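You operate a simulated robot arm through the tools that you are given. There is no shell and no other tool.

You are at the controls of a simulated robot arm. One attempt, no reset.

JOB
Press the loose flap down and tape the carton shut.
Fine: lay the strip of tape along the seam, rub all air out of it with the green block, put the block back; the carton stays where it is. What is to be rubbed or washed off counts as gone when no trace of it is left.

It is judged by the outcome, as a careful person would: the job done as asked, and still so three seconds after it is handed in. It fails if anything else is knocked over, pushed out of place, dropped, spilled or broken.

ROBOT AND FRAMES
A 7-joint arm with a two-finger parallel gripper, fixed in place. Base frame: the origin is at the foot of the arm, x ahead of it, y to its left, z up; the work surface is at about z = 900. Readings come in mm, rad, newtons and seconds.
With the tool pointing down near the work surface it reaches from about 280 to 720 mm from the base axis. Its first joint turns from -2.897 to 2.897 rad. Payload 3.43 kg.
The TCP is the grasp point between the finger pads, 30 mm short of the fingertips. In the tool frame z runs along the fingers and y along their closing line. Largest opening 94 mm; finger width 28, thickness 10; the body of the gripper, 50 by 96 mm, starts 55 mm behind the TCP.
Orientation is that of the tool frame in the base frame, as a unit quaternion [w, x, y, z]. With the fingers straight down and closing along the base's y, the tool's x points along the base's -x, its y along +y and its z along -z.

CONTROLS
- The arm moves only by the tool servo_tool. Its argument "steps" is a list of rows, each an object (a shift or turn left out is 0, a gripper value left out holds the last) with "angular": the turn, a rotation vector about the tool's x, y, z in units of 60 degrees (1.0 is 60 degrees), a list of three; "slide": the shift along the tool's x, y, z in units of 150 mm (1.0 is 150 mm), a list of three; "grip": the finger opening in mm, from 0 to 94. In form: [{"angular": [wx, wy, wz], "slide": [x, y, z], "grip": grip}, ...]. A call has 1 to 20 rows; each row is the pose to reach, as a shift and turn from the pose commanded when the call began, along the tool's axes at that moment. A call with a number of a shift or a turn outside -1 to 1 is refused whole. Each row takes 0.2 s and may step no farther than 50 mm and 0.15 rad from the row before; otherwise, or with a gripper value out of range, the whole call is refused. Where a pose cannot be reached the arm comes as near as it can. A force on the tool above 40 N (or 10 N above the force at the start of the call, whichever is more), or a blocked arm, ends the call early, and 0.2 s more pass. Each finger travels about 108 mm/s and halts on what it meets, pressing with about 29 N; the grip force reading is that of the motor and also rises with nothing between the fingers. The clock runs only during rows and for 0.2 s after the last one: add rows that repeat a pose to give the fingers time. It gives the time, the measured TCP pose, the force on the tool (base axes), the opening and the grip force at its end, in the units of the frame above (readings bear some noise), with the torque about the TCP (base axes, N m) and any sound that the robot's microphone picked up.
- Cameras (640 x 400 px; columns grow to the right, rows downward): "scene" is fixed at [49.9, 500.6, 1506.2]; the picture's right is [-0.81, -0.58, 0.00], its down [-0.24, 0.34, -0.91] and it looks along [0.53, -0.74, -0.42] (base axes); focal length 333 px, centre (320, 200). "wrist" rides on the gripper at [76, 14, -103] in the tool frame; the picture's right is [-0.18, 0.98, 0.00], its down [-0.75, -0.14, -0.64] and it looks along [-0.63, -0.12, 0.77] (tool axes); focal length 243 px, centre (320, 200). There is no depth. A picture from a camera that has moved, and an enlarged one, comes with that camera's place and axes in the base frame and with its lens.
- camera(camera): a new picture of that camera. It takes no simulated time.
- slide_trunk(by): slides the trunk up (or, below 0, down) by that many mm; the arm rides with it, the base frame stays. It gives what a move gives, with no picture.
- inspect(camera, box): a new picture of the part [left, top, right, bottom] of that camera's present view, enlarged. It takes no simulated time.
- hand_in(): hands the job in; it is judged then, once.

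Nothing tells you positions but the pictures and the camera data. Unless the task says otherwise, let go and move clear before handing in.

The tools are called after "Call:" by a JSON object that holds its "api" and its "payload". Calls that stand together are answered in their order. servo_tool: Moves the arm, as the interface text tells. Its arguments: {"type":"object","properties":{"steps":{"type":"array","items":{"type":"object","properties":{"angular":{"type":"array","items":{"type":"number"}},"slide":{"type":"array","items":{"type":"number"}},"grip":{"type":"number"}}}}},"required":["steps"]} The other tools are called the same way: slide_trunk (by) slides the trunk up or down; camera (camera) takes a picture; inspect (camera, box) takes an enlarged picture of a part of a camera's view; hand_in () hands the job in.

At the start:

```text
t: 0.0
tool_pos: [492.2, -34.0, 1323.9]
orientation: [0.0, 0.0, 1.0, 0.001]
contact_force: [-0.5, 0.8, -0.1]
moment: [-0.01, 0.01, 0.02]
width: 93.7
finger_force: 0.2
trunk travel left (down, up): [-300.0, 290.0]
```

scene: 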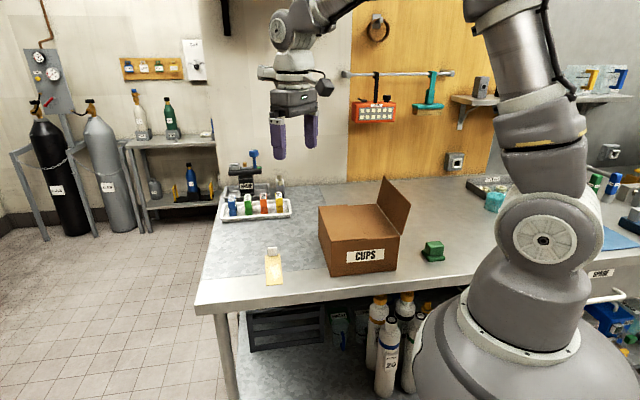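
wrist: 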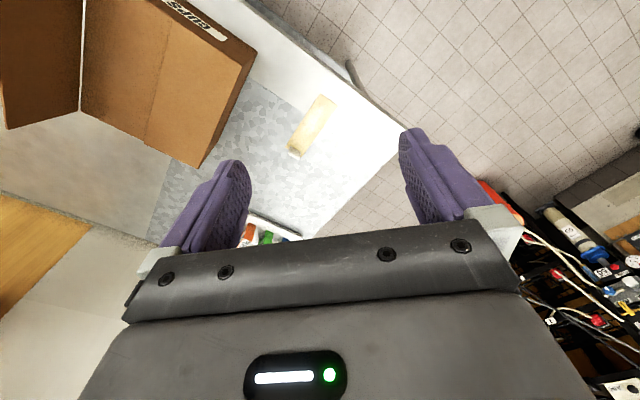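

I see a carton labelled CUPS with one flap standing up, a strip of tape with a white tab on the left, and a green block on the right. I'll enlarge the views to locate them before moving.

Call:
{"api": "inspect", "payload": {"camera": "scene", "box": [300, 160, 460, 290]}}

Call:
{"api": "inspect", "payload": {"camera": "scene", "box": [220, 230, 320, 300]}}

Call:
{"api": "inspect", "payload": {"camera": "wrist", "box": [0, 0, 400, 250]}}

```text
3.08 times, centred on (380, 225) of scene
camera zoom: at [49.9, 500.6, 1506.2], right [-0.81, -0.58, 0.0], down [-0.24, 0.34, -0.91], along [0.53, -0.74, -0.42], focal length 1024 px, centre (135, 123)
```

zoom: 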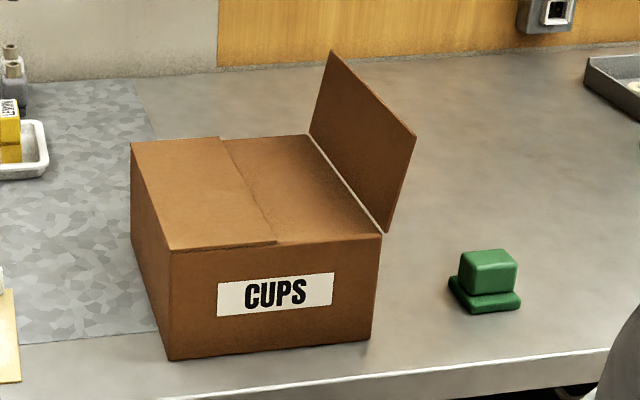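

```text
5.71 times, centred on (270, 265) of scene
camera zoom: at [49.9, 500.6, 1506.2], right [-0.81, -0.58, 0.0], down [-0.24, 0.34, -0.91], along [0.53, -0.74, -0.42], focal length 1902 px, centre (606, -171)
```

zoom: 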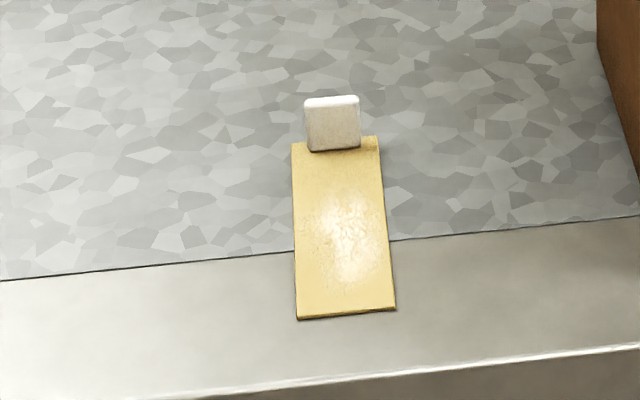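

```text
1.60 times, centred on (200, 125) of wrist
camera zoom: at [415.5, -20.6, 1427.0], right [0.18, 0.98, 0.0], down [0.75, -0.14, 0.64], along [0.63, -0.12, -0.77], focal length 388 px, centre (512, 320)
```

zoom: 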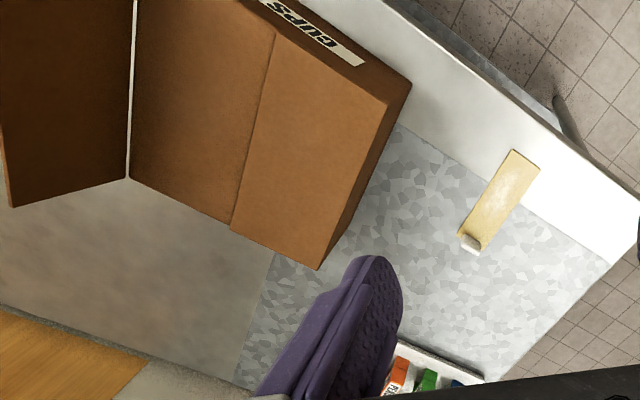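

The carton sits at 45° in the base frame, with its top at about z 1022 and the seam centre near (483, -300). The tape already lies parallel to the seam, with its tab near (692, -136), and the green block is near (271, -428). I'll turn the tool 45° and move toward the outer side of the flap, looking as I go.

Call:
{"api": "servo_tool", "payload": {"steps": [{"angular": [0, 0, -0.125], "slide": [0, -0.1667, 0], "grip": 60}, {"angular": [0, 0, -0.25], "slide": [0, -0.333, 0]}, {"angular": [0, 0, -0.375], "slide": [0, -0.5, 0]}, {"angular": [0, 0, -0.5], "slide": [0, -0.667, 0]}, {"angular": [0, 0, -0.625], "slide": [0, -0.833, 0]}, {"angular": [0, 0, -0.75], "slide": [0, -1, 0]}]}}

Call:
{"api": "camera", "payload": {"camera": "wrist"}}

```text
t: 1.4
tool_pos: [492.4, -184.8, 1326.0]
orientation: [0.0, -0.385, 0.923, 0.0]
contact_force: [0.1, -0.9, -0.4]
moment: [0.03, 0.01, 0.01]
width: 60.1
finger_force: 0.1
trunk travel left (down, up): [-300.0, 290.0]
```

```text
taken
camera wrist: at [426.1, -229.0, 1427.8], right [-0.57, 0.82, 0.0], down [0.63, 0.43, 0.64], along [0.53, 0.36, -0.77], focal length 243 px, centre (320, 200)
```

wrist: 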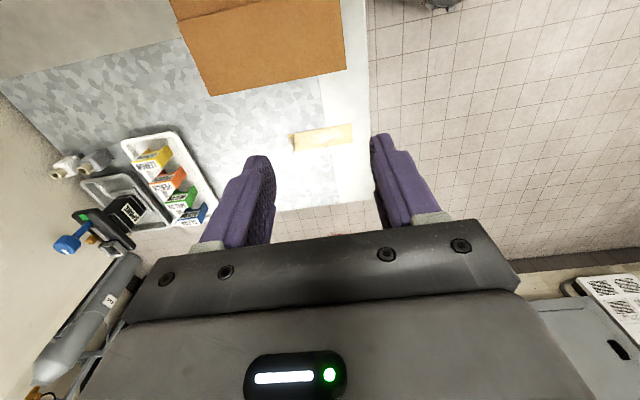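

The yaw is set, and tool x now points away from the carton toward the flap side. I'll carry on high over the carton to the outer side of the flap and look at the flap and block from there.

Call:
{"api": "servo_tool", "payload": {"steps": [{"slide": [0.25, -0.12, 0]}, {"slide": [0.5, -0.24, 0]}, {"slide": [0.75, -0.36, 0]}, {"slide": [1.0, -0.48, 0]}]}}

Call:
{"api": "camera", "payload": {"camera": "wrist"}}

Call:
{"api": "servo_tool", "payload": {"steps": [{"slide": [0.25, 0, 0]}, {"slide": [0.5, 0, 0]}, {"slide": [0.75, 0, 0]}]}}

Call:
{"api": "camera", "payload": {"camera": "wrist"}}

Call:
{"api": "camera", "payload": {"camera": "scene"}}

```text
t: 2.4
tool_pos: [436.9, -342.4, 1323.9]
orientation: [0.0, -0.382, 0.924, 0.0]
contact_force: [-0.2, -0.8, 0.1]
moment: [0.03, -0.01, 0.01]
width: 59.7
finger_force: 0.0
trunk travel left (down, up): [-300.0, 290.0]
```

```text
taken
camera wrist: at [371.0, -386.4, 1425.4], right [-0.57, 0.82, 0.0], down [0.63, 0.43, 0.64], along [0.53, 0.36, -0.77], focal length 243 px, centre (320, 200)
```

wrist: 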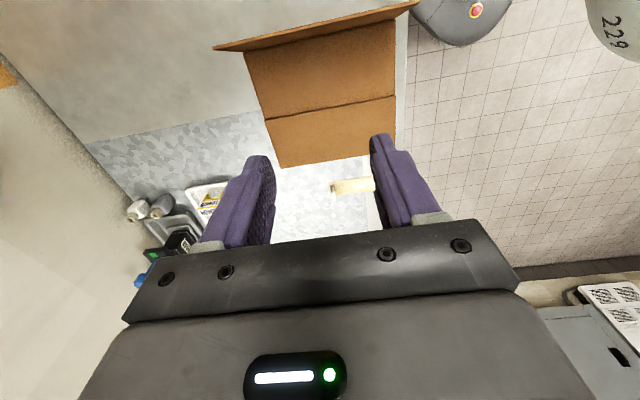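

```text
t: 3.2
tool_pos: [355.4, -423.0, 1322.6]
orientation: [0.0, -0.383, 0.924, 0.001]
contact_force: [-0.8, 0.7, -1.0]
moment: [0.01, -0.05, 0.0]
width: 59.9
finger_force: 0.1
trunk travel left (down, up): [-300.0, 290.0]
```

```text
taken
camera wrist: at [290.4, -466.8, 1424.7], right [-0.57, 0.82, 0.0], down [0.63, 0.43, 0.64], along [0.53, 0.36, -0.77], focal length 243 px, centre (320, 200)
```

wrist: 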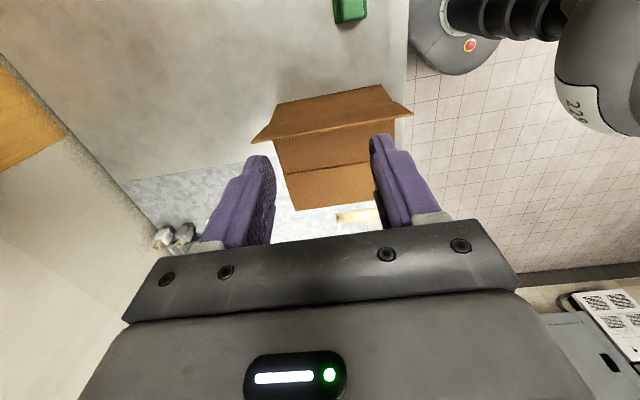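

```text
taken
```

scene: 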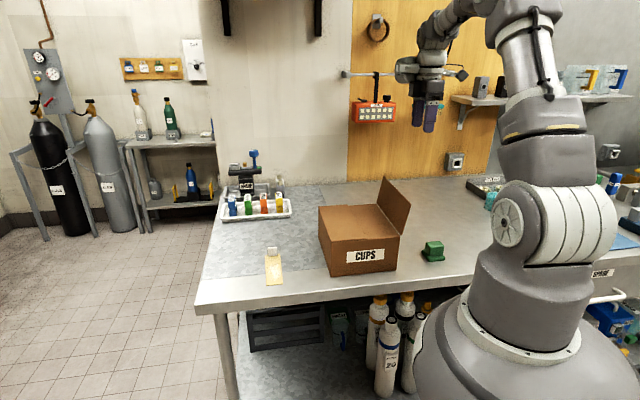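

The flap leans slightly outward past vertical, and the tool is now outside and above it. I'll zoom in to fix the flap edge and hinge positions before going down.

Call:
{"api": "inspect", "payload": {"camera": "wrist", "box": [230, 0, 430, 230]}}

```text
1.74 times, centred on (330, 115) of wrist
camera zoom: at [290.4, -466.8, 1424.7], right [-0.57, 0.82, 0.0], down [0.63, 0.43, 0.64], along [0.53, 0.36, -0.77], focal length 422 px, centre (303, 348)
```

zoom: 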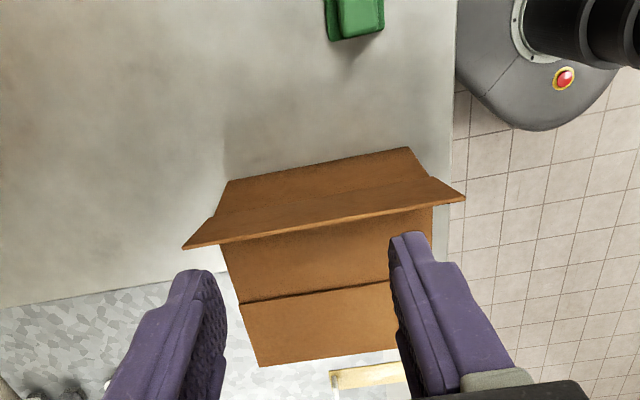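

The wrist and scene views agree: hinge mid is about (409, -370), flap top about z 1119, and the tool is centred 60 mm outside it. I'll go straight down until the fingertips are at about z 1092.

Call:
{"api": "servo_tool", "payload": {"steps": [{"slide": [0, 0, 0.25]}, {"slide": [0, 0, 0.5]}, {"slide": [0, 0, 0.75]}, {"slide": [0, 0, 1.0]}]}}

Call:
{"api": "servo_tool", "payload": {"steps": [{"slide": [0, 0, 0.17]}, {"slide": [0, 0, 0.34]}]}}

Call:
{"api": "inspect", "payload": {"camera": "scene", "box": [300, 130, 460, 290]}}

Call:
{"api": "camera", "payload": {"camera": "wrist"}}

```text
t: 4.2
tool_pos: [359.0, -422.6, 1173.1]
orientation: [0.0, -0.382, 0.924, 0.0]
contact_force: [-0.2, 0.1, -0.3]
moment: [-0.02, 0.0, 0.02]
width: 60.0
finger_force: 0.0
trunk travel left (down, up): [-300.0, 290.0]
```

```text
t: 4.8
tool_pos: [359.5, -421.3, 1122.9]
orientation: [0.0, -0.383, 0.924, 0.001]
contact_force: [-0.3, -0.5, -0.1]
moment: [0.0, -0.03, 0.03]
width: 59.7
finger_force: 0.0
trunk travel left (down, up): [-300.0, 290.0]
```

```text
2.50 times, centred on (380, 210) of scene
camera zoom: at [49.9, 500.6, 1506.2], right [-0.81, -0.58, 0.0], down [-0.24, 0.34, -0.91], along [0.53, -0.74, -0.42], focal length 832 px, centre (170, 175)
```

zoom: 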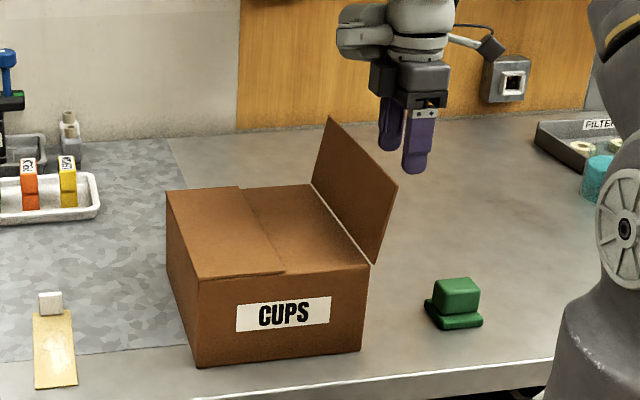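

```text
taken
camera wrist: at [294.4, -465.6, 1225.4], right [-0.57, 0.82, 0.0], down [0.63, 0.43, 0.64], along [0.53, 0.36, -0.77], focal length 243 px, centre (320, 200)
```

wrist: 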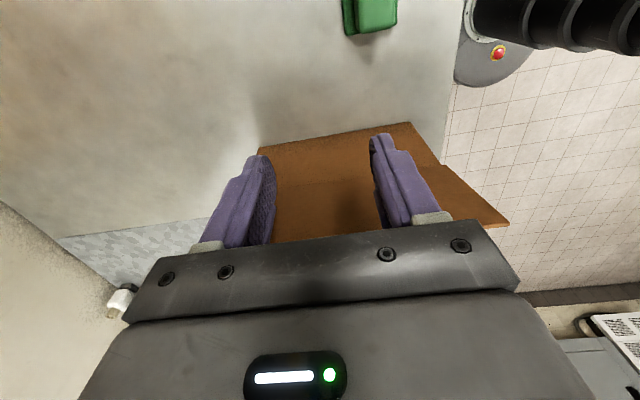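

The fingers are outside the flap and clear of it. Next I'll push the flap inward along an arc to about 45° and check the force.

Call:
{"api": "servo_tool", "payload": {"steps": [{"slide": [-0.15, 0, 0]}, {"slide": [-0.25, 0, 0]}, {"slide": [-0.32, 0, 0]}, {"slide": [-0.39, 0, 0]}, {"slide": [-0.47, 0, 0]}, {"slide": [-0.56, 0, 0.033]}, {"slide": [-0.64, 0, 0.085]}, {"slide": [-0.71, 0, 0.14]}]}}

Call:
{"api": "inspect", "payload": {"camera": "scene", "box": [300, 130, 460, 290]}}

```text
t: 6.6
tool_pos: [434.3, -346.8, 1102.5]
orientation: [0.001, -0.383, 0.924, 0.0]
contact_force: [-0.5, 0.0, 1.0]
moment: [0.0, -0.02, 0.01]
width: 60.1
finger_force: 0.1
trunk travel left (down, up): [-300.0, 290.0]
```

```text
2.50 times, centred on (380, 210) of scene
camera zoom: at [49.9, 500.6, 1506.2], right [-0.81, -0.58, 0.0], down [-0.24, 0.34, -0.91], along [0.53, -0.74, -0.42], focal length 832 px, centre (170, 175)
```

zoom: 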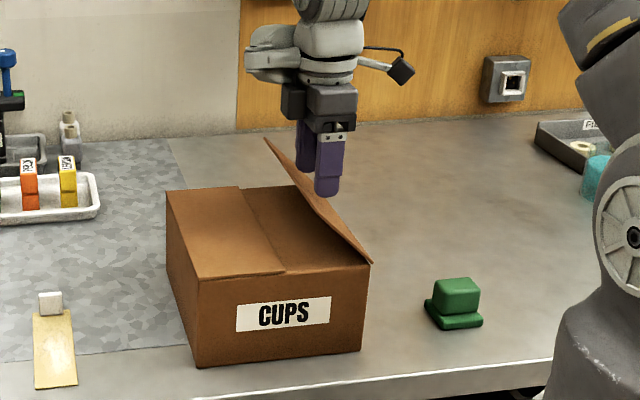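

The flap follows with no noticeable force and the carton hasn't moved. I'll continue the arc down to nearly flat.

Call:
{"api": "servo_tool", "payload": {"steps": [{"slide": [-0.053, 0, 0.067]}, {"slide": [-0.087, 0, 0.133]}, {"slide": [-0.11, 0, 0.2]}, {"slide": [-0.12, 0, 0.24]}, {"slide": [-0.12, 0, 0.27]}, {"slide": [-0.12, 0, 0.29]}]}}

Call:
{"api": "inspect", "payload": {"camera": "scene", "box": [300, 130, 460, 290]}}

```text
t: 8.0
tool_pos: [446.2, -334.9, 1056.6]
orientation: [0.0, -0.384, 0.923, 0.0]
contact_force: [0.3, -0.9, -0.2]
moment: [-0.01, 0.01, 0.0]
width: 59.7
finger_force: 0.1
trunk travel left (down, up): [-300.0, 290.0]
```

```text
2.50 times, centred on (380, 210) of scene
camera zoom: at [49.9, 500.6, 1506.2], right [-0.81, -0.58, 0.0], down [-0.24, 0.34, -0.91], along [0.53, -0.74, -0.42], focal length 832 px, centre (170, 175)
```

zoom: 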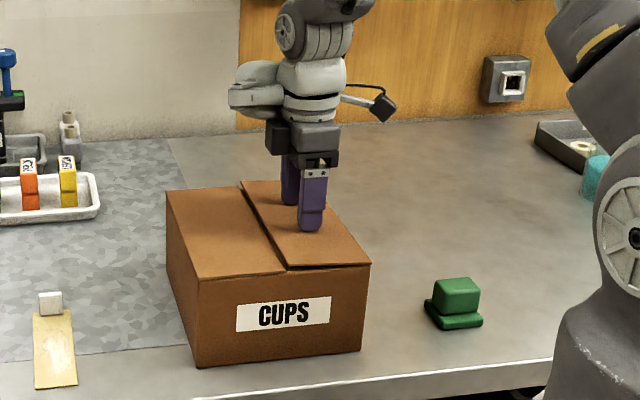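

The flap is almost down. I'll press gently in small steps until I feel contact.

Call:
{"api": "servo_tool", "payload": {"steps": [{"slide": [0, 0, 0.01]}, {"slide": [0, 0, 0.02]}, {"slide": [0, 0, 0.03]}, {"slide": [0, 0, 0.03]}]}}

Call:
{"api": "inspect", "payload": {"camera": "scene", "box": [300, 130, 460, 290]}}

```text
t: 9.0
tool_pos: [447.1, -333.8, 1054.2]
orientation: [0.0, -0.383, 0.924, 0.0]
contact_force: [0.6, -0.3, -0.5]
moment: [-0.01, -0.01, 0.03]
width: 60.2
finger_force: 0.1
trunk travel left (down, up): [-300.0, 290.0]
```

```text
2.50 times, centred on (380, 210) of scene
camera zoom: at [49.9, 500.6, 1506.2], right [-0.81, -0.58, 0.0], down [-0.24, 0.34, -0.91], along [0.53, -0.74, -0.42], focal length 832 px, centre (170, 175)
```

zoom: 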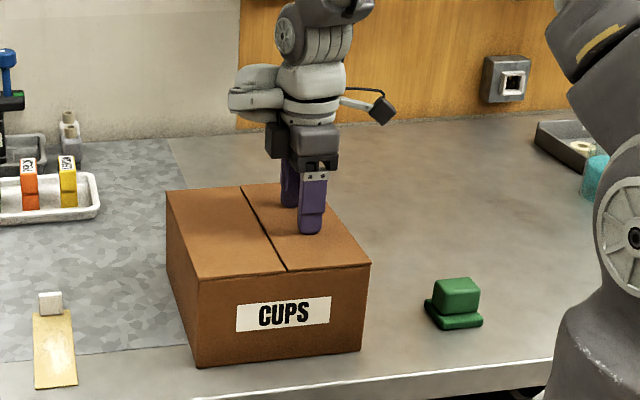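

It looks nearly flush, though the force is still zero. I'll press a few millimetres further to seat it.

Call:
{"api": "servo_tool", "payload": {"steps": [{"slide": [0, 0, 0.007]}, {"slide": [0, 0, 0.014]}, {"slide": [0, 0, 0.02]}, {"slide": [0, 0, 0.027]}, {"slide": [0, 0, 0.027]}]}}

Call:
{"api": "inspect", "payload": {"camera": "scene", "box": [310, 170, 420, 250]}}

```text
t: 10.3
tool_pos: [446.9, -334.4, 1054.5]
orientation: [0.001, -0.383, 0.924, -0.003]
contact_force: [-2.4, 0.7, 19.2]
moment: [0.36, 0.7, 0.01]
width: 61.5
finger_force: 1.6
trunk travel left (down, up): [-300.0, 290.0]
stopped in row 5: the force on the tool passed its limit at 41 N (the readings are from after the stop); the commanded pose is now the measured one
```

```text
5.00 times, centred on (365, 210) of scene
camera zoom: at [49.9, 500.6, 1506.2], right [-0.81, -0.58, 0.0], down [-0.24, 0.34, -0.91], along [0.53, -0.74, -0.42], focal length 1664 px, centre (95, 150)
```

zoom: 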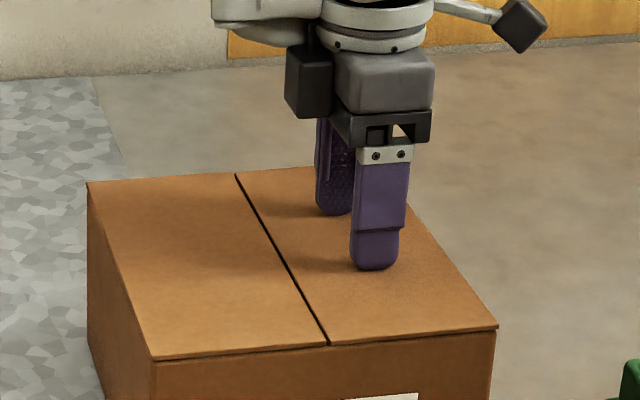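

The flap is fully flush, with its top at about z 1024. Now I'll back off slowly and watch whether it springs up.

Call:
{"api": "servo_tool", "payload": {"steps": [{"slide": [0, 0, -0.02]}, {"slide": [0, 0, -0.06]}, {"slide": [0, 0, -0.12]}, {"slide": [0, 0, -0.2]}, {"slide": [0, 0, -0.35]}]}}

Call:
{"api": "inspect", "payload": {"camera": "scene", "box": [310, 170, 420, 250]}}

```text
t: 11.5
tool_pos: [446.4, -335.4, 1103.8]
orientation: [0.001, -0.383, 0.924, -0.002]
contact_force: [-0.2, -0.1, 0.1]
moment: [0.03, -0.02, -0.01]
width: 60.0
finger_force: 0.2
trunk travel left (down, up): [-300.0, 290.0]
```

```text
5.00 times, centred on (365, 210) of scene
camera zoom: at [49.9, 500.6, 1506.2], right [-0.81, -0.58, 0.0], down [-0.24, 0.34, -0.91], along [0.53, -0.74, -0.42], focal length 1664 px, centre (95, 150)
```

zoom: 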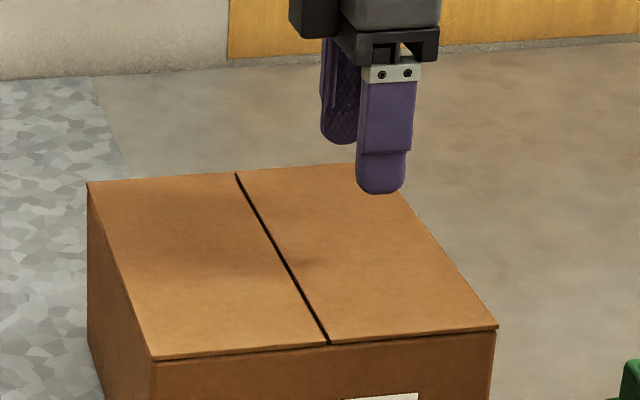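

The flap stays down. The seam runs from about (408, -220) to (561, -378) at z≈1024, so its centre is about (484, -299). Next I'll move up and over toward the tape tab.

Call:
{"api": "servo_tool", "payload": {"steps": [{"slide": [0, 0, -0.3]}, {"slide": [-0.2, 0, -0.55]}, {"slide": [-0.45, 0, -0.65]}, {"slide": [-0.7, -0.1, -0.65]}, {"slide": [-1.0, -0.2, -0.65]}]}}

Call:
{"api": "servo_tool", "payload": {"steps": [{"slide": [-0.25, 0, 0]}, {"slide": [-0.5, 0, 0]}, {"slide": [-0.7, 0, 0]}]}}

Call:
{"api": "camera", "payload": {"camera": "wrist"}}

Call:
{"api": "inspect", "payload": {"camera": "scene", "box": [220, 160, 400, 290]}}

```text
t: 12.7
tool_pos: [575.5, -246.2, 1203.5]
orientation: [0.001, -0.383, 0.924, -0.002]
contact_force: [-0.1, 0.8, -0.3]
moment: [-0.01, 0.03, 0.02]
width: 60.1
finger_force: 0.1
trunk travel left (down, up): [-300.0, 290.0]
```

```text
t: 13.5
tool_pos: [649.3, -174.5, 1202.2]
orientation: [0.001, -0.383, 0.924, -0.002]
contact_force: [0.0, -1.5, 0.3]
moment: [0.02, 0.03, 0.02]
width: 59.9
finger_force: 0.1
trunk travel left (down, up): [-300.0, 290.0]
```

```text
taken
camera wrist: at [583.3, -218.9, 1303.9], right [-0.57, 0.82, 0.0], down [0.63, 0.44, 0.64], along [0.53, 0.36, -0.77], focal length 243 px, centre (320, 200)
```

wrist: 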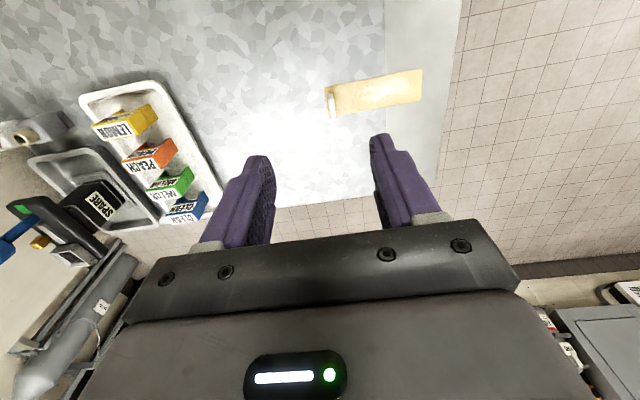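

```text
3.08 times, centred on (310, 225) of scene
camera zoom: at [49.9, 500.6, 1506.2], right [-0.81, -0.58, 0.0], down [-0.24, 0.34, -0.91], along [0.53, -0.74, -0.42], focal length 1024 px, centre (351, 123)
```

zoom: 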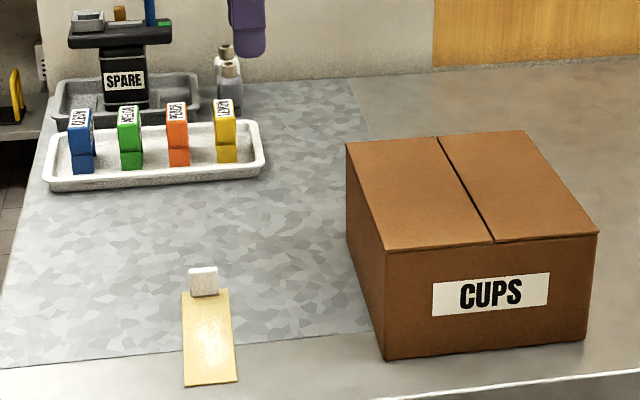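

The tape is clearly visible in the wrist view, and the carton is unmoved with both flaps flush. I'll zoom in on the tape and its tab.

Call:
{"api": "inspect", "payload": {"camera": "wrist", "box": [300, 40, 450, 140]}}

```text
4.00 times, centred on (375, 90) of wrist
camera zoom: at [583.3, -218.9, 1303.9], right [-0.57, 0.82, 0.0], down [0.63, 0.44, 0.64], along [0.53, 0.36, -0.77], focal length 970 px, centre (100, 640)
```

zoom: 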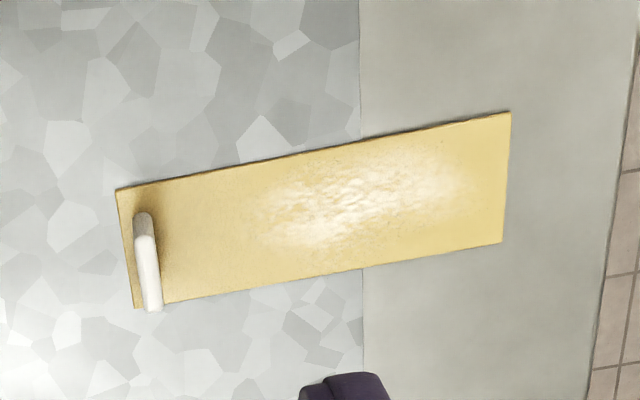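

The tape measures about 150 × 47 mm, with the bubble texture in the middle. Its upright tab is about 29 wide, 8 thick and 30 tall, and sits near (682, -133), 9 mm in from the far end. I'll go over the tab and down to z≈1052 to check alignment.

Call:
{"api": "servo_tool", "payload": {"steps": [{"slide": [-0.17, 0.018, 0.2]}, {"slide": [-0.35, 0.036, 0.4]}, {"slide": [-0.35, 0.036, 0.7]}, {"slide": [-0.35, 0.036, 1.0]}]}}

Call:
{"api": "camera", "payload": {"camera": "wrist"}}

Call:
{"api": "inspect", "payload": {"camera": "scene", "box": [220, 190, 330, 290]}}

```text
t: 14.5
tool_pos: [683.2, -135.9, 1050.1]
orientation: [0.001, -0.384, 0.923, -0.002]
contact_force: [0.0, -0.2, -0.2]
moment: [0.01, 0.01, 0.0]
width: 60.2
finger_force: 0.0
trunk travel left (down, up): [-300.0, 290.0]
```

```text
taken
camera wrist: at [617.1, -178.5, 1152.5], right [-0.57, 0.82, 0.0], down [0.63, 0.44, 0.64], along [0.53, 0.36, -0.77], focal length 243 px, centre (320, 200)
```

wrist: 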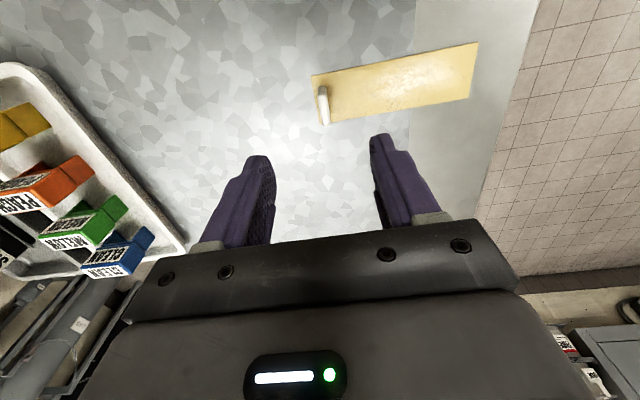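

```text
4.00 times, centred on (275, 240) of scene
camera zoom: at [49.9, 500.6, 1506.2], right [-0.81, -0.58, 0.0], down [-0.24, 0.34, -0.91], along [0.53, -0.74, -0.42], focal length 1331 px, centre (500, 40)
```

zoom: 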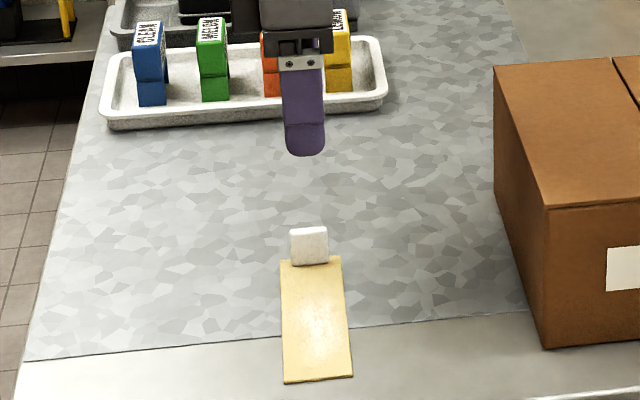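

The fingers are in line with the tab along the tape. I'll zoom in for the remaining offset.

Call:
{"api": "inspect", "payload": {"camera": "wrist", "box": [270, 50, 430, 150]}}

```text
4.00 times, centred on (350, 100) of wrist
camera zoom: at [617.1, -178.5, 1152.5], right [-0.57, 0.82, 0.0], down [0.63, 0.44, 0.64], along [0.53, 0.36, -0.77], focal length 970 px, centre (200, 600)
```

zoom: 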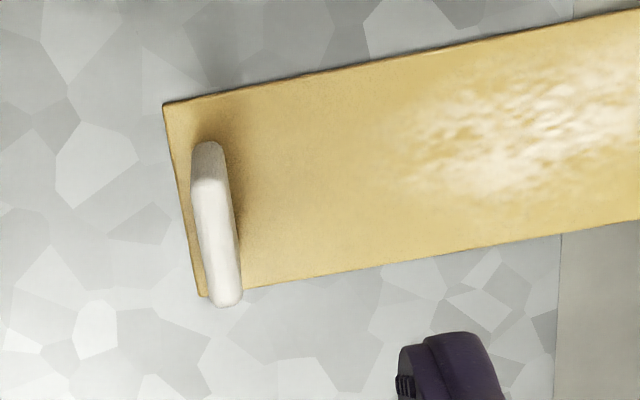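

The tab centre is about (680.6, -131.4) with its top at z≈932, so I need a 5 mm shift along tool y. I'll lower so the tips stop just above the tape and take a look before closing.

Call:
{"api": "servo_tool", "payload": {"steps": [{"slide": [-0.005, 0.033, 0.25], "grip": 46}, {"slide": [-0.005, 0.033, 0.5]}, {"slide": [-0.005, 0.033, 0.66]}, {"slide": [-0.005, 0.033, 0.75]}, {"slide": [-0.005, 0.033, 0.75]}]}}

Call:
{"api": "inspect", "payload": {"camera": "wrist", "box": [200, 40, 440, 240]}}

Call:
{"api": "inspect", "payload": {"camera": "scene", "box": [230, 210, 330, 290]}}

```text
t: 15.7
tool_pos: [681.5, -131.7, 937.6]
orientation: [0.001, -0.383, 0.924, -0.001]
contact_force: [0.0, 0.0, -0.3]
moment: [-0.02, -0.01, 0.01]
width: 46.1
finger_force: 0.1
trunk travel left (down, up): [-300.0, 290.0]
```

```text
2.00 times, centred on (320, 140) of wrist
camera zoom: at [615.1, -175.1, 1040.2], right [-0.57, 0.82, 0.0], down [0.63, 0.44, 0.64], along [0.53, 0.36, -0.77], focal length 485 px, centre (320, 320)
```

zoom: 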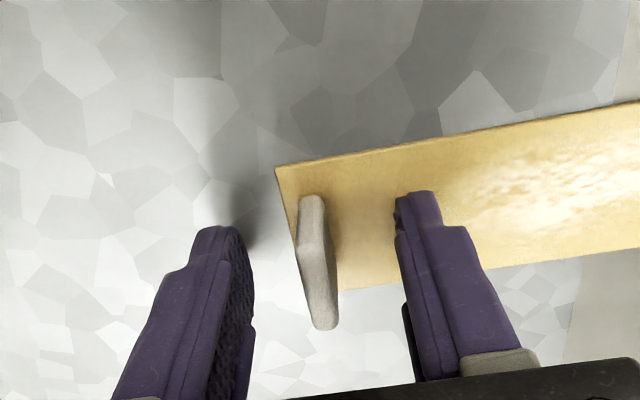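

```text
5.00 times, centred on (280, 250) of scene
camera zoom: at [49.9, 500.6, 1506.2], right [-0.81, -0.58, 0.0], down [-0.24, 0.34, -0.91], along [0.53, -0.74, -0.42], focal length 1664 px, centre (520, -50)
```

zoom: 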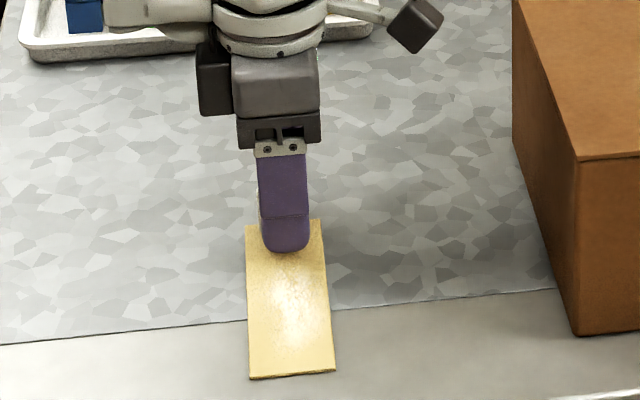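

The tab is centred between the fingers, so I'll close on it.

Call:
{"api": "servo_tool", "payload": {"steps": [{"slide": [0, 0, 0], "grip": 0}, {"slide": [0, 0, 0]}, {"slide": [0, 0, 0]}, {"slide": [0, 0, 0]}]}}

Call:
{"api": "inspect", "payload": {"camera": "wrist", "box": [200, 40, 440, 240]}}

```text
t: 16.7
tool_pos: [681.7, -131.7, 938.8]
orientation: [0.002, -0.384, 0.923, -0.002]
contact_force: [2.4, 0.1, 13.0]
moment: [0.2, 0.13, -0.06]
width: 6.8
finger_force: 29.2
trunk travel left (down, up): [-300.0, 290.0]
```

```text
2.00 times, centred on (320, 140) of wrist
camera zoom: at [614.8, -175.1, 1041.6], right [-0.57, 0.82, -0.01], down [0.63, 0.44, 0.64], along [0.53, 0.36, -0.76], focal length 485 px, centre (320, 320)
```

zoom: 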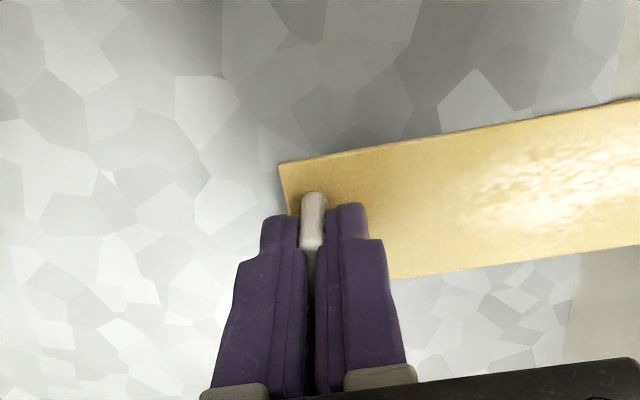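

The tab is gripped at 6.8 mm width and 29 N. I'll lift slowly and check that the tape comes up level.

Call:
{"api": "servo_tool", "payload": {"steps": [{"slide": [0, 0, -0.03]}, {"slide": [0, 0, -0.08]}, {"slide": [0, 0, -0.2]}, {"slide": [0, 0, -0.4]}, {"slide": [0, 0, -0.7]}, {"slide": [0, 0, -1]}]}}

Call:
{"api": "camera", "payload": {"camera": "wrist"}}

Call:
{"api": "inspect", "payload": {"camera": "scene", "box": [200, 130, 400, 290]}}

```text
t: 18.1
tool_pos: [679.1, -130.5, 1087.4]
orientation: [0.0, -0.383, 0.924, -0.002]
contact_force: [-0.2, -0.7, -0.2]
moment: [0.0, -0.01, -0.01]
width: 6.4
finger_force: 29.3
trunk travel left (down, up): [-300.0, 290.0]
```

```text
taken
camera wrist: at [611.9, -173.8, 1191.0], right [-0.57, 0.82, 0.0], down [0.63, 0.44, 0.64], along [0.53, 0.36, -0.77], focal length 243 px, centre (320, 200)
```

wrist: 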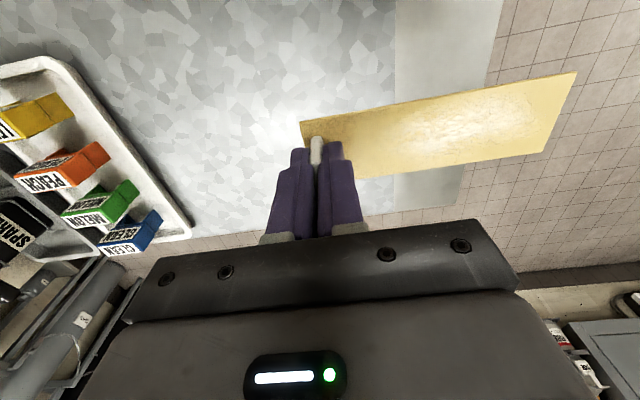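

```text
2.50 times, centred on (300, 210) of scene
camera zoom: at [49.9, 500.6, 1506.2], right [-0.81, -0.58, 0.0], down [-0.24, 0.34, -0.91], along [0.53, -0.74, -0.42], focal length 832 px, centre (370, 175)
```

zoom: 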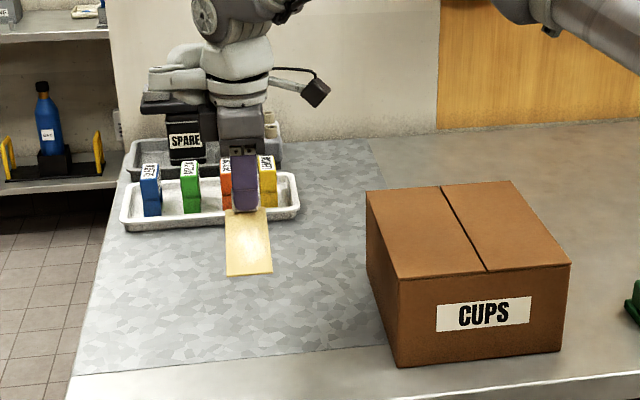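

The tape came up level and its old spot is clear. I'll raise it a bit more and carry it over the seam at a safe height, then measure the seam from there.

Call:
{"api": "servo_tool", "payload": {"steps": [{"slide": [0, 0, -0.25]}, {"slide": [0, 0, -0.5]}, {"slide": [0.25, 0, -0.5]}, {"slide": [0.5, -0.06, -0.5]}, {"slide": [0.75, -0.12, -0.5]}, {"slide": [0.98, -0.18, -0.5]}]}}

Call:
{"api": "servo_tool", "payload": {"steps": [{"slide": [0.25, -0.05, 0]}, {"slide": [0.5, -0.06, 0]}, {"slide": [0.77, -0.06, 0]}, {"slide": [0.77, -0.06, 0]}]}}

Call:
{"api": "camera", "payload": {"camera": "wrist"}}

Call:
{"api": "inspect", "payload": {"camera": "scene", "box": [280, 110, 440, 290]}}

```text
t: 19.5
tool_pos: [593.3, -255.7, 1163.9]
orientation: [0.0, -0.384, 0.923, -0.002]
contact_force: [0.1, -0.1, 0.0]
moment: [0.01, -0.02, -0.01]
width: 6.9
finger_force: 29.1
trunk travel left (down, up): [-300.0, 290.0]
```

```text
t: 20.5
tool_pos: [518.2, -340.8, 1165.6]
orientation: [0.0, -0.384, 0.923, -0.002]
contact_force: [0.2, 0.8, 0.1]
moment: [0.01, 0.02, 0.01]
width: 7.0
finger_force: 29.0
trunk travel left (down, up): [-300.0, 290.0]
```

```text
taken
camera wrist: at [452.6, -383.6, 1267.5], right [-0.57, 0.82, 0.0], down [0.63, 0.44, 0.64], along [0.53, 0.36, -0.77], focal length 243 px, centre (320, 200)
```

wrist: 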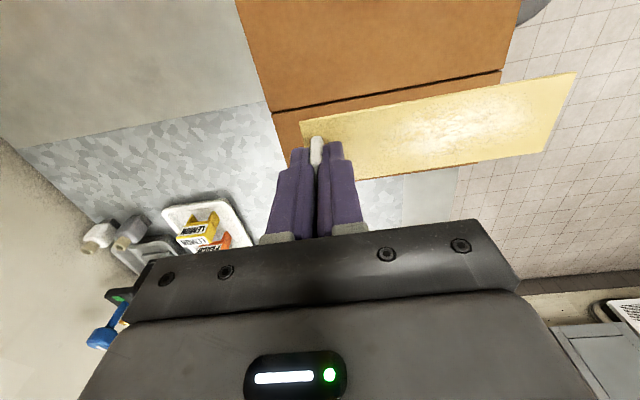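

```text
2.22 times, centred on (360, 200) of scene
camera zoom: at [49.9, 500.6, 1506.2], right [-0.81, -0.58, 0.0], down [-0.24, 0.34, -0.91], along [0.53, -0.74, -0.42], focal length 740 px, centre (231, 200)
```

zoom: 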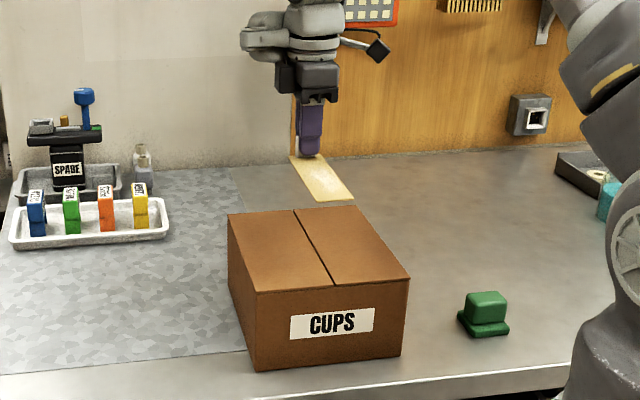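

The tape is over the carton and the seam is visible in the wrist view. I'll zoom in to measure both.

Call:
{"api": "inspect", "payload": {"camera": "wrist", "box": [220, 0, 400, 180]}}

Call:
{"api": "inspect", "payload": {"camera": "wrist", "box": [420, 0, 600, 180]}}

```text
2.22 times, centred on (310, 90) of wrist
camera zoom: at [452.6, -383.6, 1267.5], right [-0.57, 0.82, 0.0], down [0.63, 0.44, 0.64], along [0.53, 0.36, -0.77], focal length 539 px, centre (342, 444)
```

zoom: 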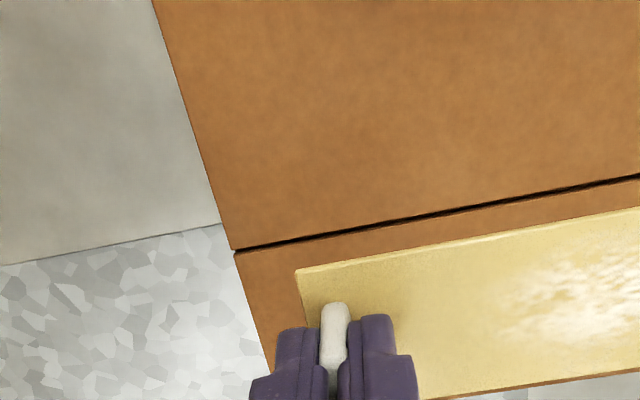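

```text
2.22 times, centred on (510, 90) of wrist
camera zoom: at [452.6, -383.6, 1267.5], right [-0.57, 0.82, 0.0], down [0.63, 0.44, 0.64], along [0.53, 0.36, -0.77], focal length 539 px, centre (-102, 444)
```

zoom: 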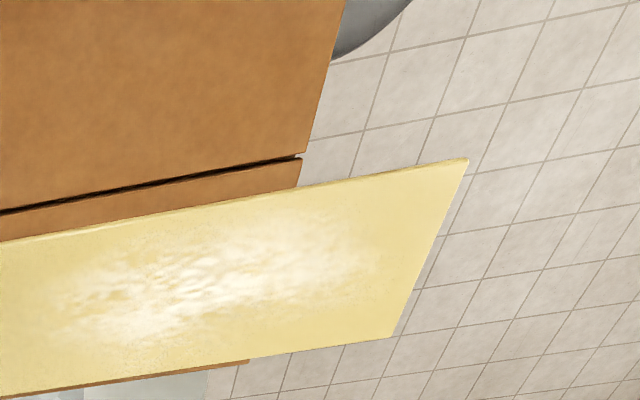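

The tape is parallel to the seam to within 0.5°. It needs 3 mm across and about 7 mm along the seam to be centred, so I'll correct that and lower to just above the carton top.

Call:
{"api": "servo_tool", "payload": {"steps": [{"slide": [-0.02, -0.045, 0.0]}, {"slide": [-0.02, -0.045, 0.2]}, {"slide": [-0.02, -0.045, 0.4]}, {"slide": [-0.02, -0.045, 0.55]}, {"slide": [-0.02, -0.045, 0.61]}, {"slide": [-0.02, -0.045, 0.61]}]}}

Call:
{"api": "inspect", "payload": {"camera": "wrist", "box": [220, 0, 620, 250]}}

Call:
{"api": "inspect", "payload": {"camera": "scene", "box": [310, 150, 420, 250]}}

```text
t: 21.9
tool_pos: [526.3, -344.3, 1071.8]
orientation: [0.0, -0.384, 0.923, -0.002]
contact_force: [0.5, 0.0, -0.2]
moment: [-0.02, -0.01, 0.01]
width: 6.6
finger_force: 28.6
trunk travel left (down, up): [-300.0, 290.0]
```

```text
1.60 times, centred on (420, 125) of wrist
camera zoom: at [460.4, -387.7, 1174.1], right [-0.57, 0.82, 0.0], down [0.63, 0.44, 0.64], along [0.53, 0.36, -0.77], focal length 388 px, centre (160, 320)
```

zoom: 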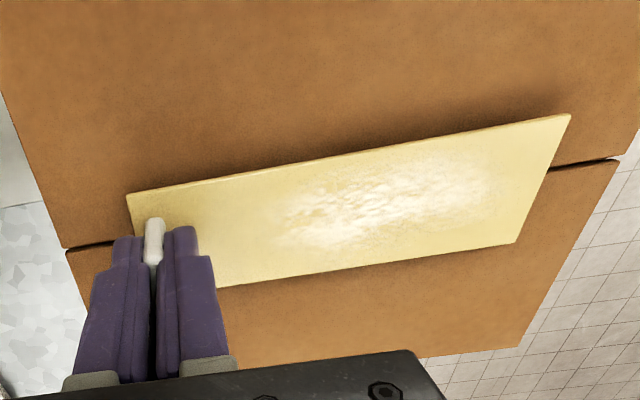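

```text
4.00 times, centred on (365, 200) of scene
camera zoom: at [49.9, 500.6, 1506.2], right [-0.81, -0.58, 0.0], down [-0.24, 0.34, -0.91], along [0.53, -0.74, -0.42], focal length 1331 px, centre (140, 200)
```

zoom: 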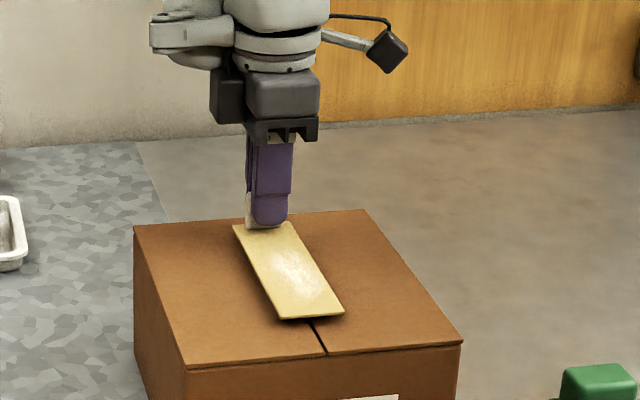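

Seam and tape centrelines agree within about a millimetre. I'll lower slowly to touch.

Call:
{"api": "servo_tool", "payload": {"steps": [{"slide": [0, 0, 0.03]}, {"slide": [0, 0, 0.05]}, {"slide": [0, 0, 0.06]}, {"slide": [0, 0, 0.065]}, {"slide": [0, 0, 0.07]}, {"slide": [0, 0, 0.07]}]}}

Call:
{"api": "inspect", "payload": {"camera": "scene", "box": [310, 150, 420, 250]}}

```text
t: 23.3
tool_pos: [526.8, -344.8, 1064.0]
orientation: [0.002, -0.382, 0.924, -0.004]
contact_force: [4.9, -5.1, 21.1]
moment: [0.13, 0.29, 0.0]
width: 6.9
finger_force: 29.3
trunk travel left (down, up): [-300.0, 290.0]
```

```text
4.00 times, centred on (365, 200) of scene
camera zoom: at [49.9, 500.6, 1506.2], right [-0.81, -0.58, 0.0], down [-0.24, 0.34, -0.91], along [0.53, -0.74, -0.42], focal length 1331 px, centre (140, 200)
```

zoom: 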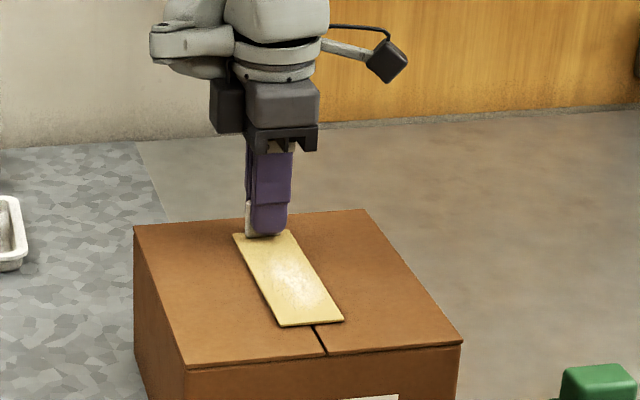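

The tape is seated with about 20 N of contact. I'll relieve the pressure, open the fingers, and back straight up.

Call:
{"api": "servo_tool", "payload": {"steps": [{"slide": [0, 0, -0.008]}, {"slide": [0, 0, -0.014]}, {"slide": [0, 0, -0.014], "grip": 20}, {"slide": [0, 0, -0.014], "grip": 40}, {"slide": [0, 0, -0.014]}]}}

Call:
{"api": "inspect", "payload": {"camera": "wrist", "box": [220, 0, 620, 250]}}

```text
t: 24.5
tool_pos: [526.9, -344.2, 1064.5]
orientation: [0.001, -0.383, 0.924, -0.002]
contact_force: [0.7, 0.8, -0.2]
moment: [-0.02, 0.02, -0.02]
width: 39.9
finger_force: 0.1
trunk travel left (down, up): [-300.0, 290.0]
```

```text
1.60 times, centred on (420, 125) of wrist
camera zoom: at [460.5, -387.8, 1166.8], right [-0.57, 0.82, 0.0], down [0.63, 0.43, 0.64], along [0.53, 0.36, -0.77], focal length 388 px, centre (160, 320)
```

zoom: 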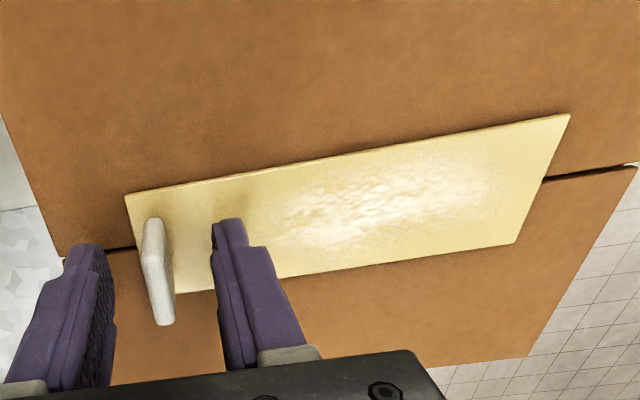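

The tape lies on the seam and the fingers are open around the tab. I'll rise straight up and look down at the tape.

Call:
{"api": "servo_tool", "payload": {"steps": [{"slide": [0, 0, -0.1]}, {"slide": [0, 0, -0.3]}, {"slide": [0, 0, -0.6]}, {"slide": [0, 0, -0.8]}]}}

Call:
{"api": "inspect", "payload": {"camera": "wrist", "box": [220, 0, 540, 200]}}

Call:
{"api": "inspect", "payload": {"camera": "scene", "box": [310, 170, 420, 250]}}

```text
t: 25.5
tool_pos: [526.1, -343.3, 1184.0]
orientation: [0.001, -0.383, 0.924, -0.002]
contact_force: [-0.1, 1.4, 0.7]
moment: [0.02, -0.02, -0.01]
width: 39.9
finger_force: 0.0
trunk travel left (down, up): [-300.0, 290.0]
```

```text
2.00 times, centred on (380, 100) of wrist
camera zoom: at [460.9, -387.5, 1287.7], right [-0.57, 0.82, 0.0], down [0.63, 0.43, 0.64], along [0.53, 0.36, -0.77], focal length 485 px, centre (200, 400)
```

zoom: 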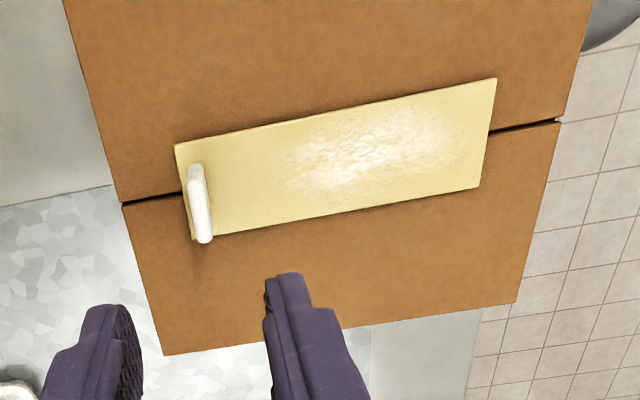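

```text
5.00 times, centred on (365, 210) of scene
camera zoom: at [49.9, 500.6, 1506.2], right [-0.81, -0.58, 0.0], down [-0.24, 0.34, -0.91], along [0.53, -0.74, -0.42], focal length 1664 px, centre (95, 150)
```

zoom: 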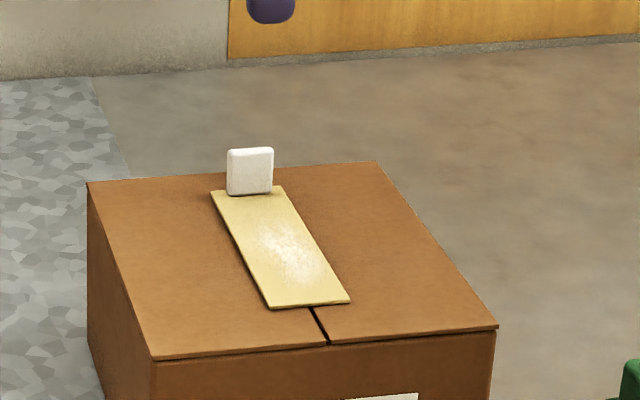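

The tape lies squarely along the seam, and the bubble patch spans roughly the middle to the near end. Now I'll go to the green block.

Call:
{"api": "servo_tool", "payload": {"steps": [{"slide": [0.25, 0.12, 0]}, {"slide": [0.5, 0.25, 0]}, {"slide": [0.75, 0.38, 0], "grip": 60}, {"slide": [1.0, 0.5, 0]}]}}

Call:
{"api": "servo_tool", "payload": {"steps": [{"slide": [0.25, 0.12, 0]}, {"slide": [0.5, 0.25, 0]}, {"slide": [0.6, 0.33, 0]}, {"slide": [0.6, 0.33, 0]}]}}

Call:
{"api": "camera", "payload": {"camera": "wrist"}}

Call:
{"api": "inspect", "payload": {"camera": "scene", "box": [400, 210, 480, 280]}}

```text
t: 26.5
tool_pos: [366.2, -399.0, 1186.4]
orientation: [0.001, -0.384, 0.923, -0.002]
contact_force: [-1.0, -1.1, -0.6]
moment: [0.0, -0.01, -0.01]
width: 60.1
finger_force: 0.2
trunk travel left (down, up): [-300.0, 290.0]
```

```text
t: 27.5
tool_pos: [269.7, -426.2, 1185.2]
orientation: [0.0, -0.384, 0.923, -0.002]
contact_force: [-0.1, -0.6, -0.1]
moment: [-0.02, -0.02, -0.03]
width: 60.0
finger_force: 0.0
trunk travel left (down, up): [-300.0, 290.0]
```

```text
taken
camera wrist: at [202.8, -469.8, 1286.5], right [-0.57, 0.82, 0.0], down [0.63, 0.44, 0.64], along [0.53, 0.36, -0.77], focal length 243 px, centre (320, 200)
```

wrist: 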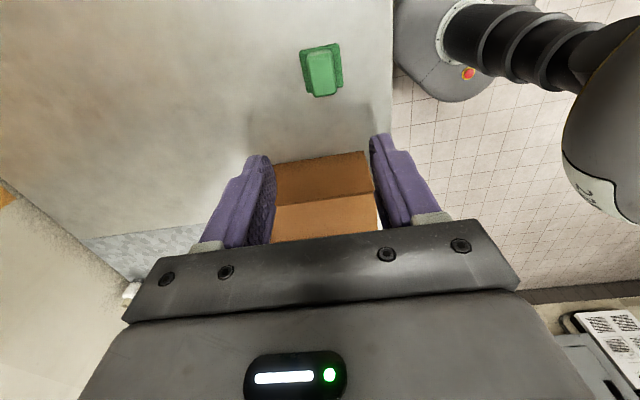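

```text
5.71 times, centred on (440, 245) of scene
camera zoom: at [49.9, 500.6, 1506.2], right [-0.81, -0.58, 0.0], down [-0.24, 0.34, -0.91], along [0.53, -0.74, -0.42], focal length 1902 px, centre (-366, -57)
```

zoom: 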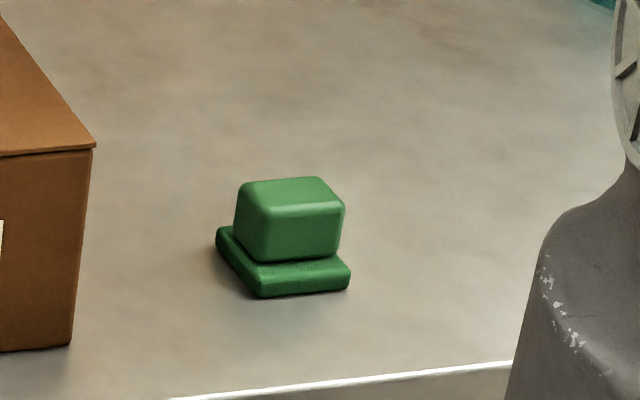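

The green block has a flat pad base with a smaller handle block on top, and it's also turned about 45°. I'll zoom in to measure it.

Call:
{"api": "inspect", "payload": {"camera": "wrist", "box": [280, 30, 360, 110]}}

```text
5.00 times, centred on (320, 70) of wrist
camera zoom: at [202.8, -469.8, 1286.5], right [-0.57, 0.82, 0.0], down [0.63, 0.44, 0.64], along [0.53, 0.36, -0.77], focal length 1213 px, centre (320, 850)
```

zoom: 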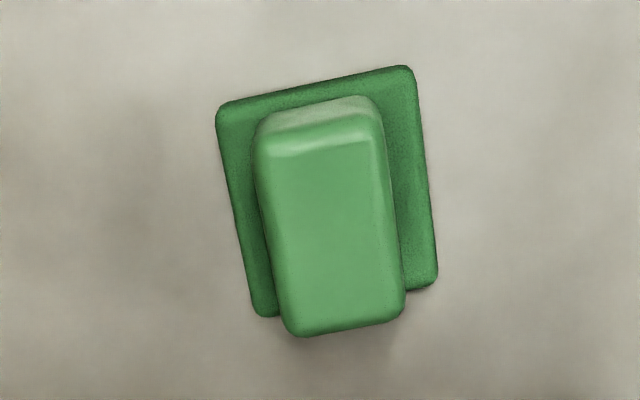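

The block's pad is about 54 × 54 mm, with its handle about 30 (along tool y) × 45 mm and its top at z≈945. It's centred near (263.6, -423.7) and aligned with the tool. I'll centre on it and descend part-way.

Call:
{"api": "servo_tool", "payload": {"steps": [{"slide": [0.017, 0.04, 0.25]}, {"slide": [0.017, 0.04, 0.5]}, {"slide": [0.017, 0.04, 0.75]}, {"slide": [0.017, 0.04, 1.0]}, {"slide": [0.017, 0.04, 1.0]}]}}

Call:
{"api": "inspect", "payload": {"camera": "wrist", "box": [200, 20, 440, 220]}}

Call:
{"api": "inspect", "payload": {"camera": "scene", "box": [400, 180, 500, 280]}}

```text
t: 28.7
tool_pos: [263.0, -424.9, 1034.4]
orientation: [0.0, -0.384, 0.924, -0.002]
contact_force: [0.2, -0.8, 0.6]
moment: [-0.02, 0.0, -0.01]
width: 60.1
finger_force: 0.1
trunk travel left (down, up): [-300.0, 290.0]
```

```text
2.00 times, centred on (320, 120) of wrist
camera zoom: at [196.9, -468.0, 1136.8], right [-0.57, 0.82, 0.0], down [0.63, 0.44, 0.64], along [0.53, 0.36, -0.77], focal length 485 px, centre (320, 360)
```

zoom: 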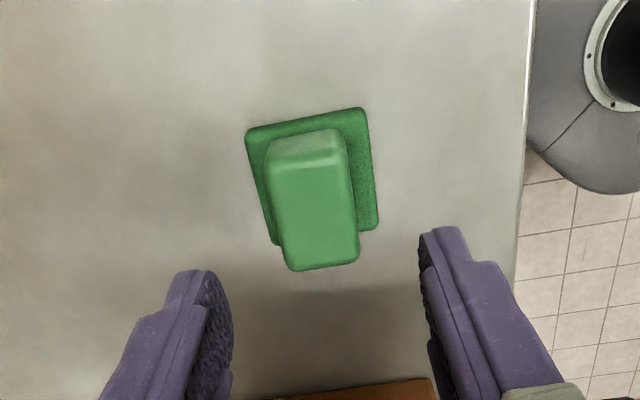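

```text
4.00 times, centred on (450, 230) of scene
camera zoom: at [49.9, 500.6, 1506.2], right [-0.81, -0.58, 0.0], down [-0.24, 0.34, -0.91], along [0.53, -0.74, -0.42], focal length 1331 px, centre (-200, 80)
```

zoom: 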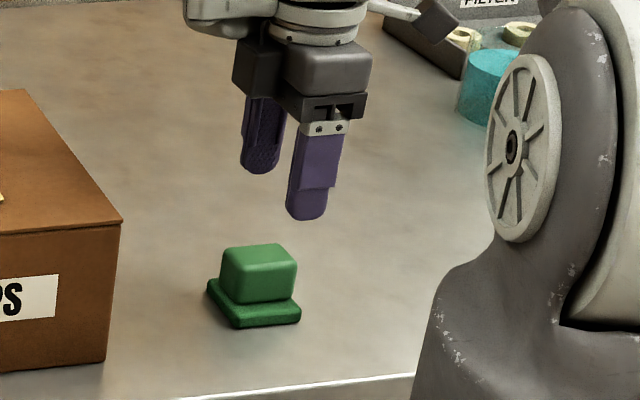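

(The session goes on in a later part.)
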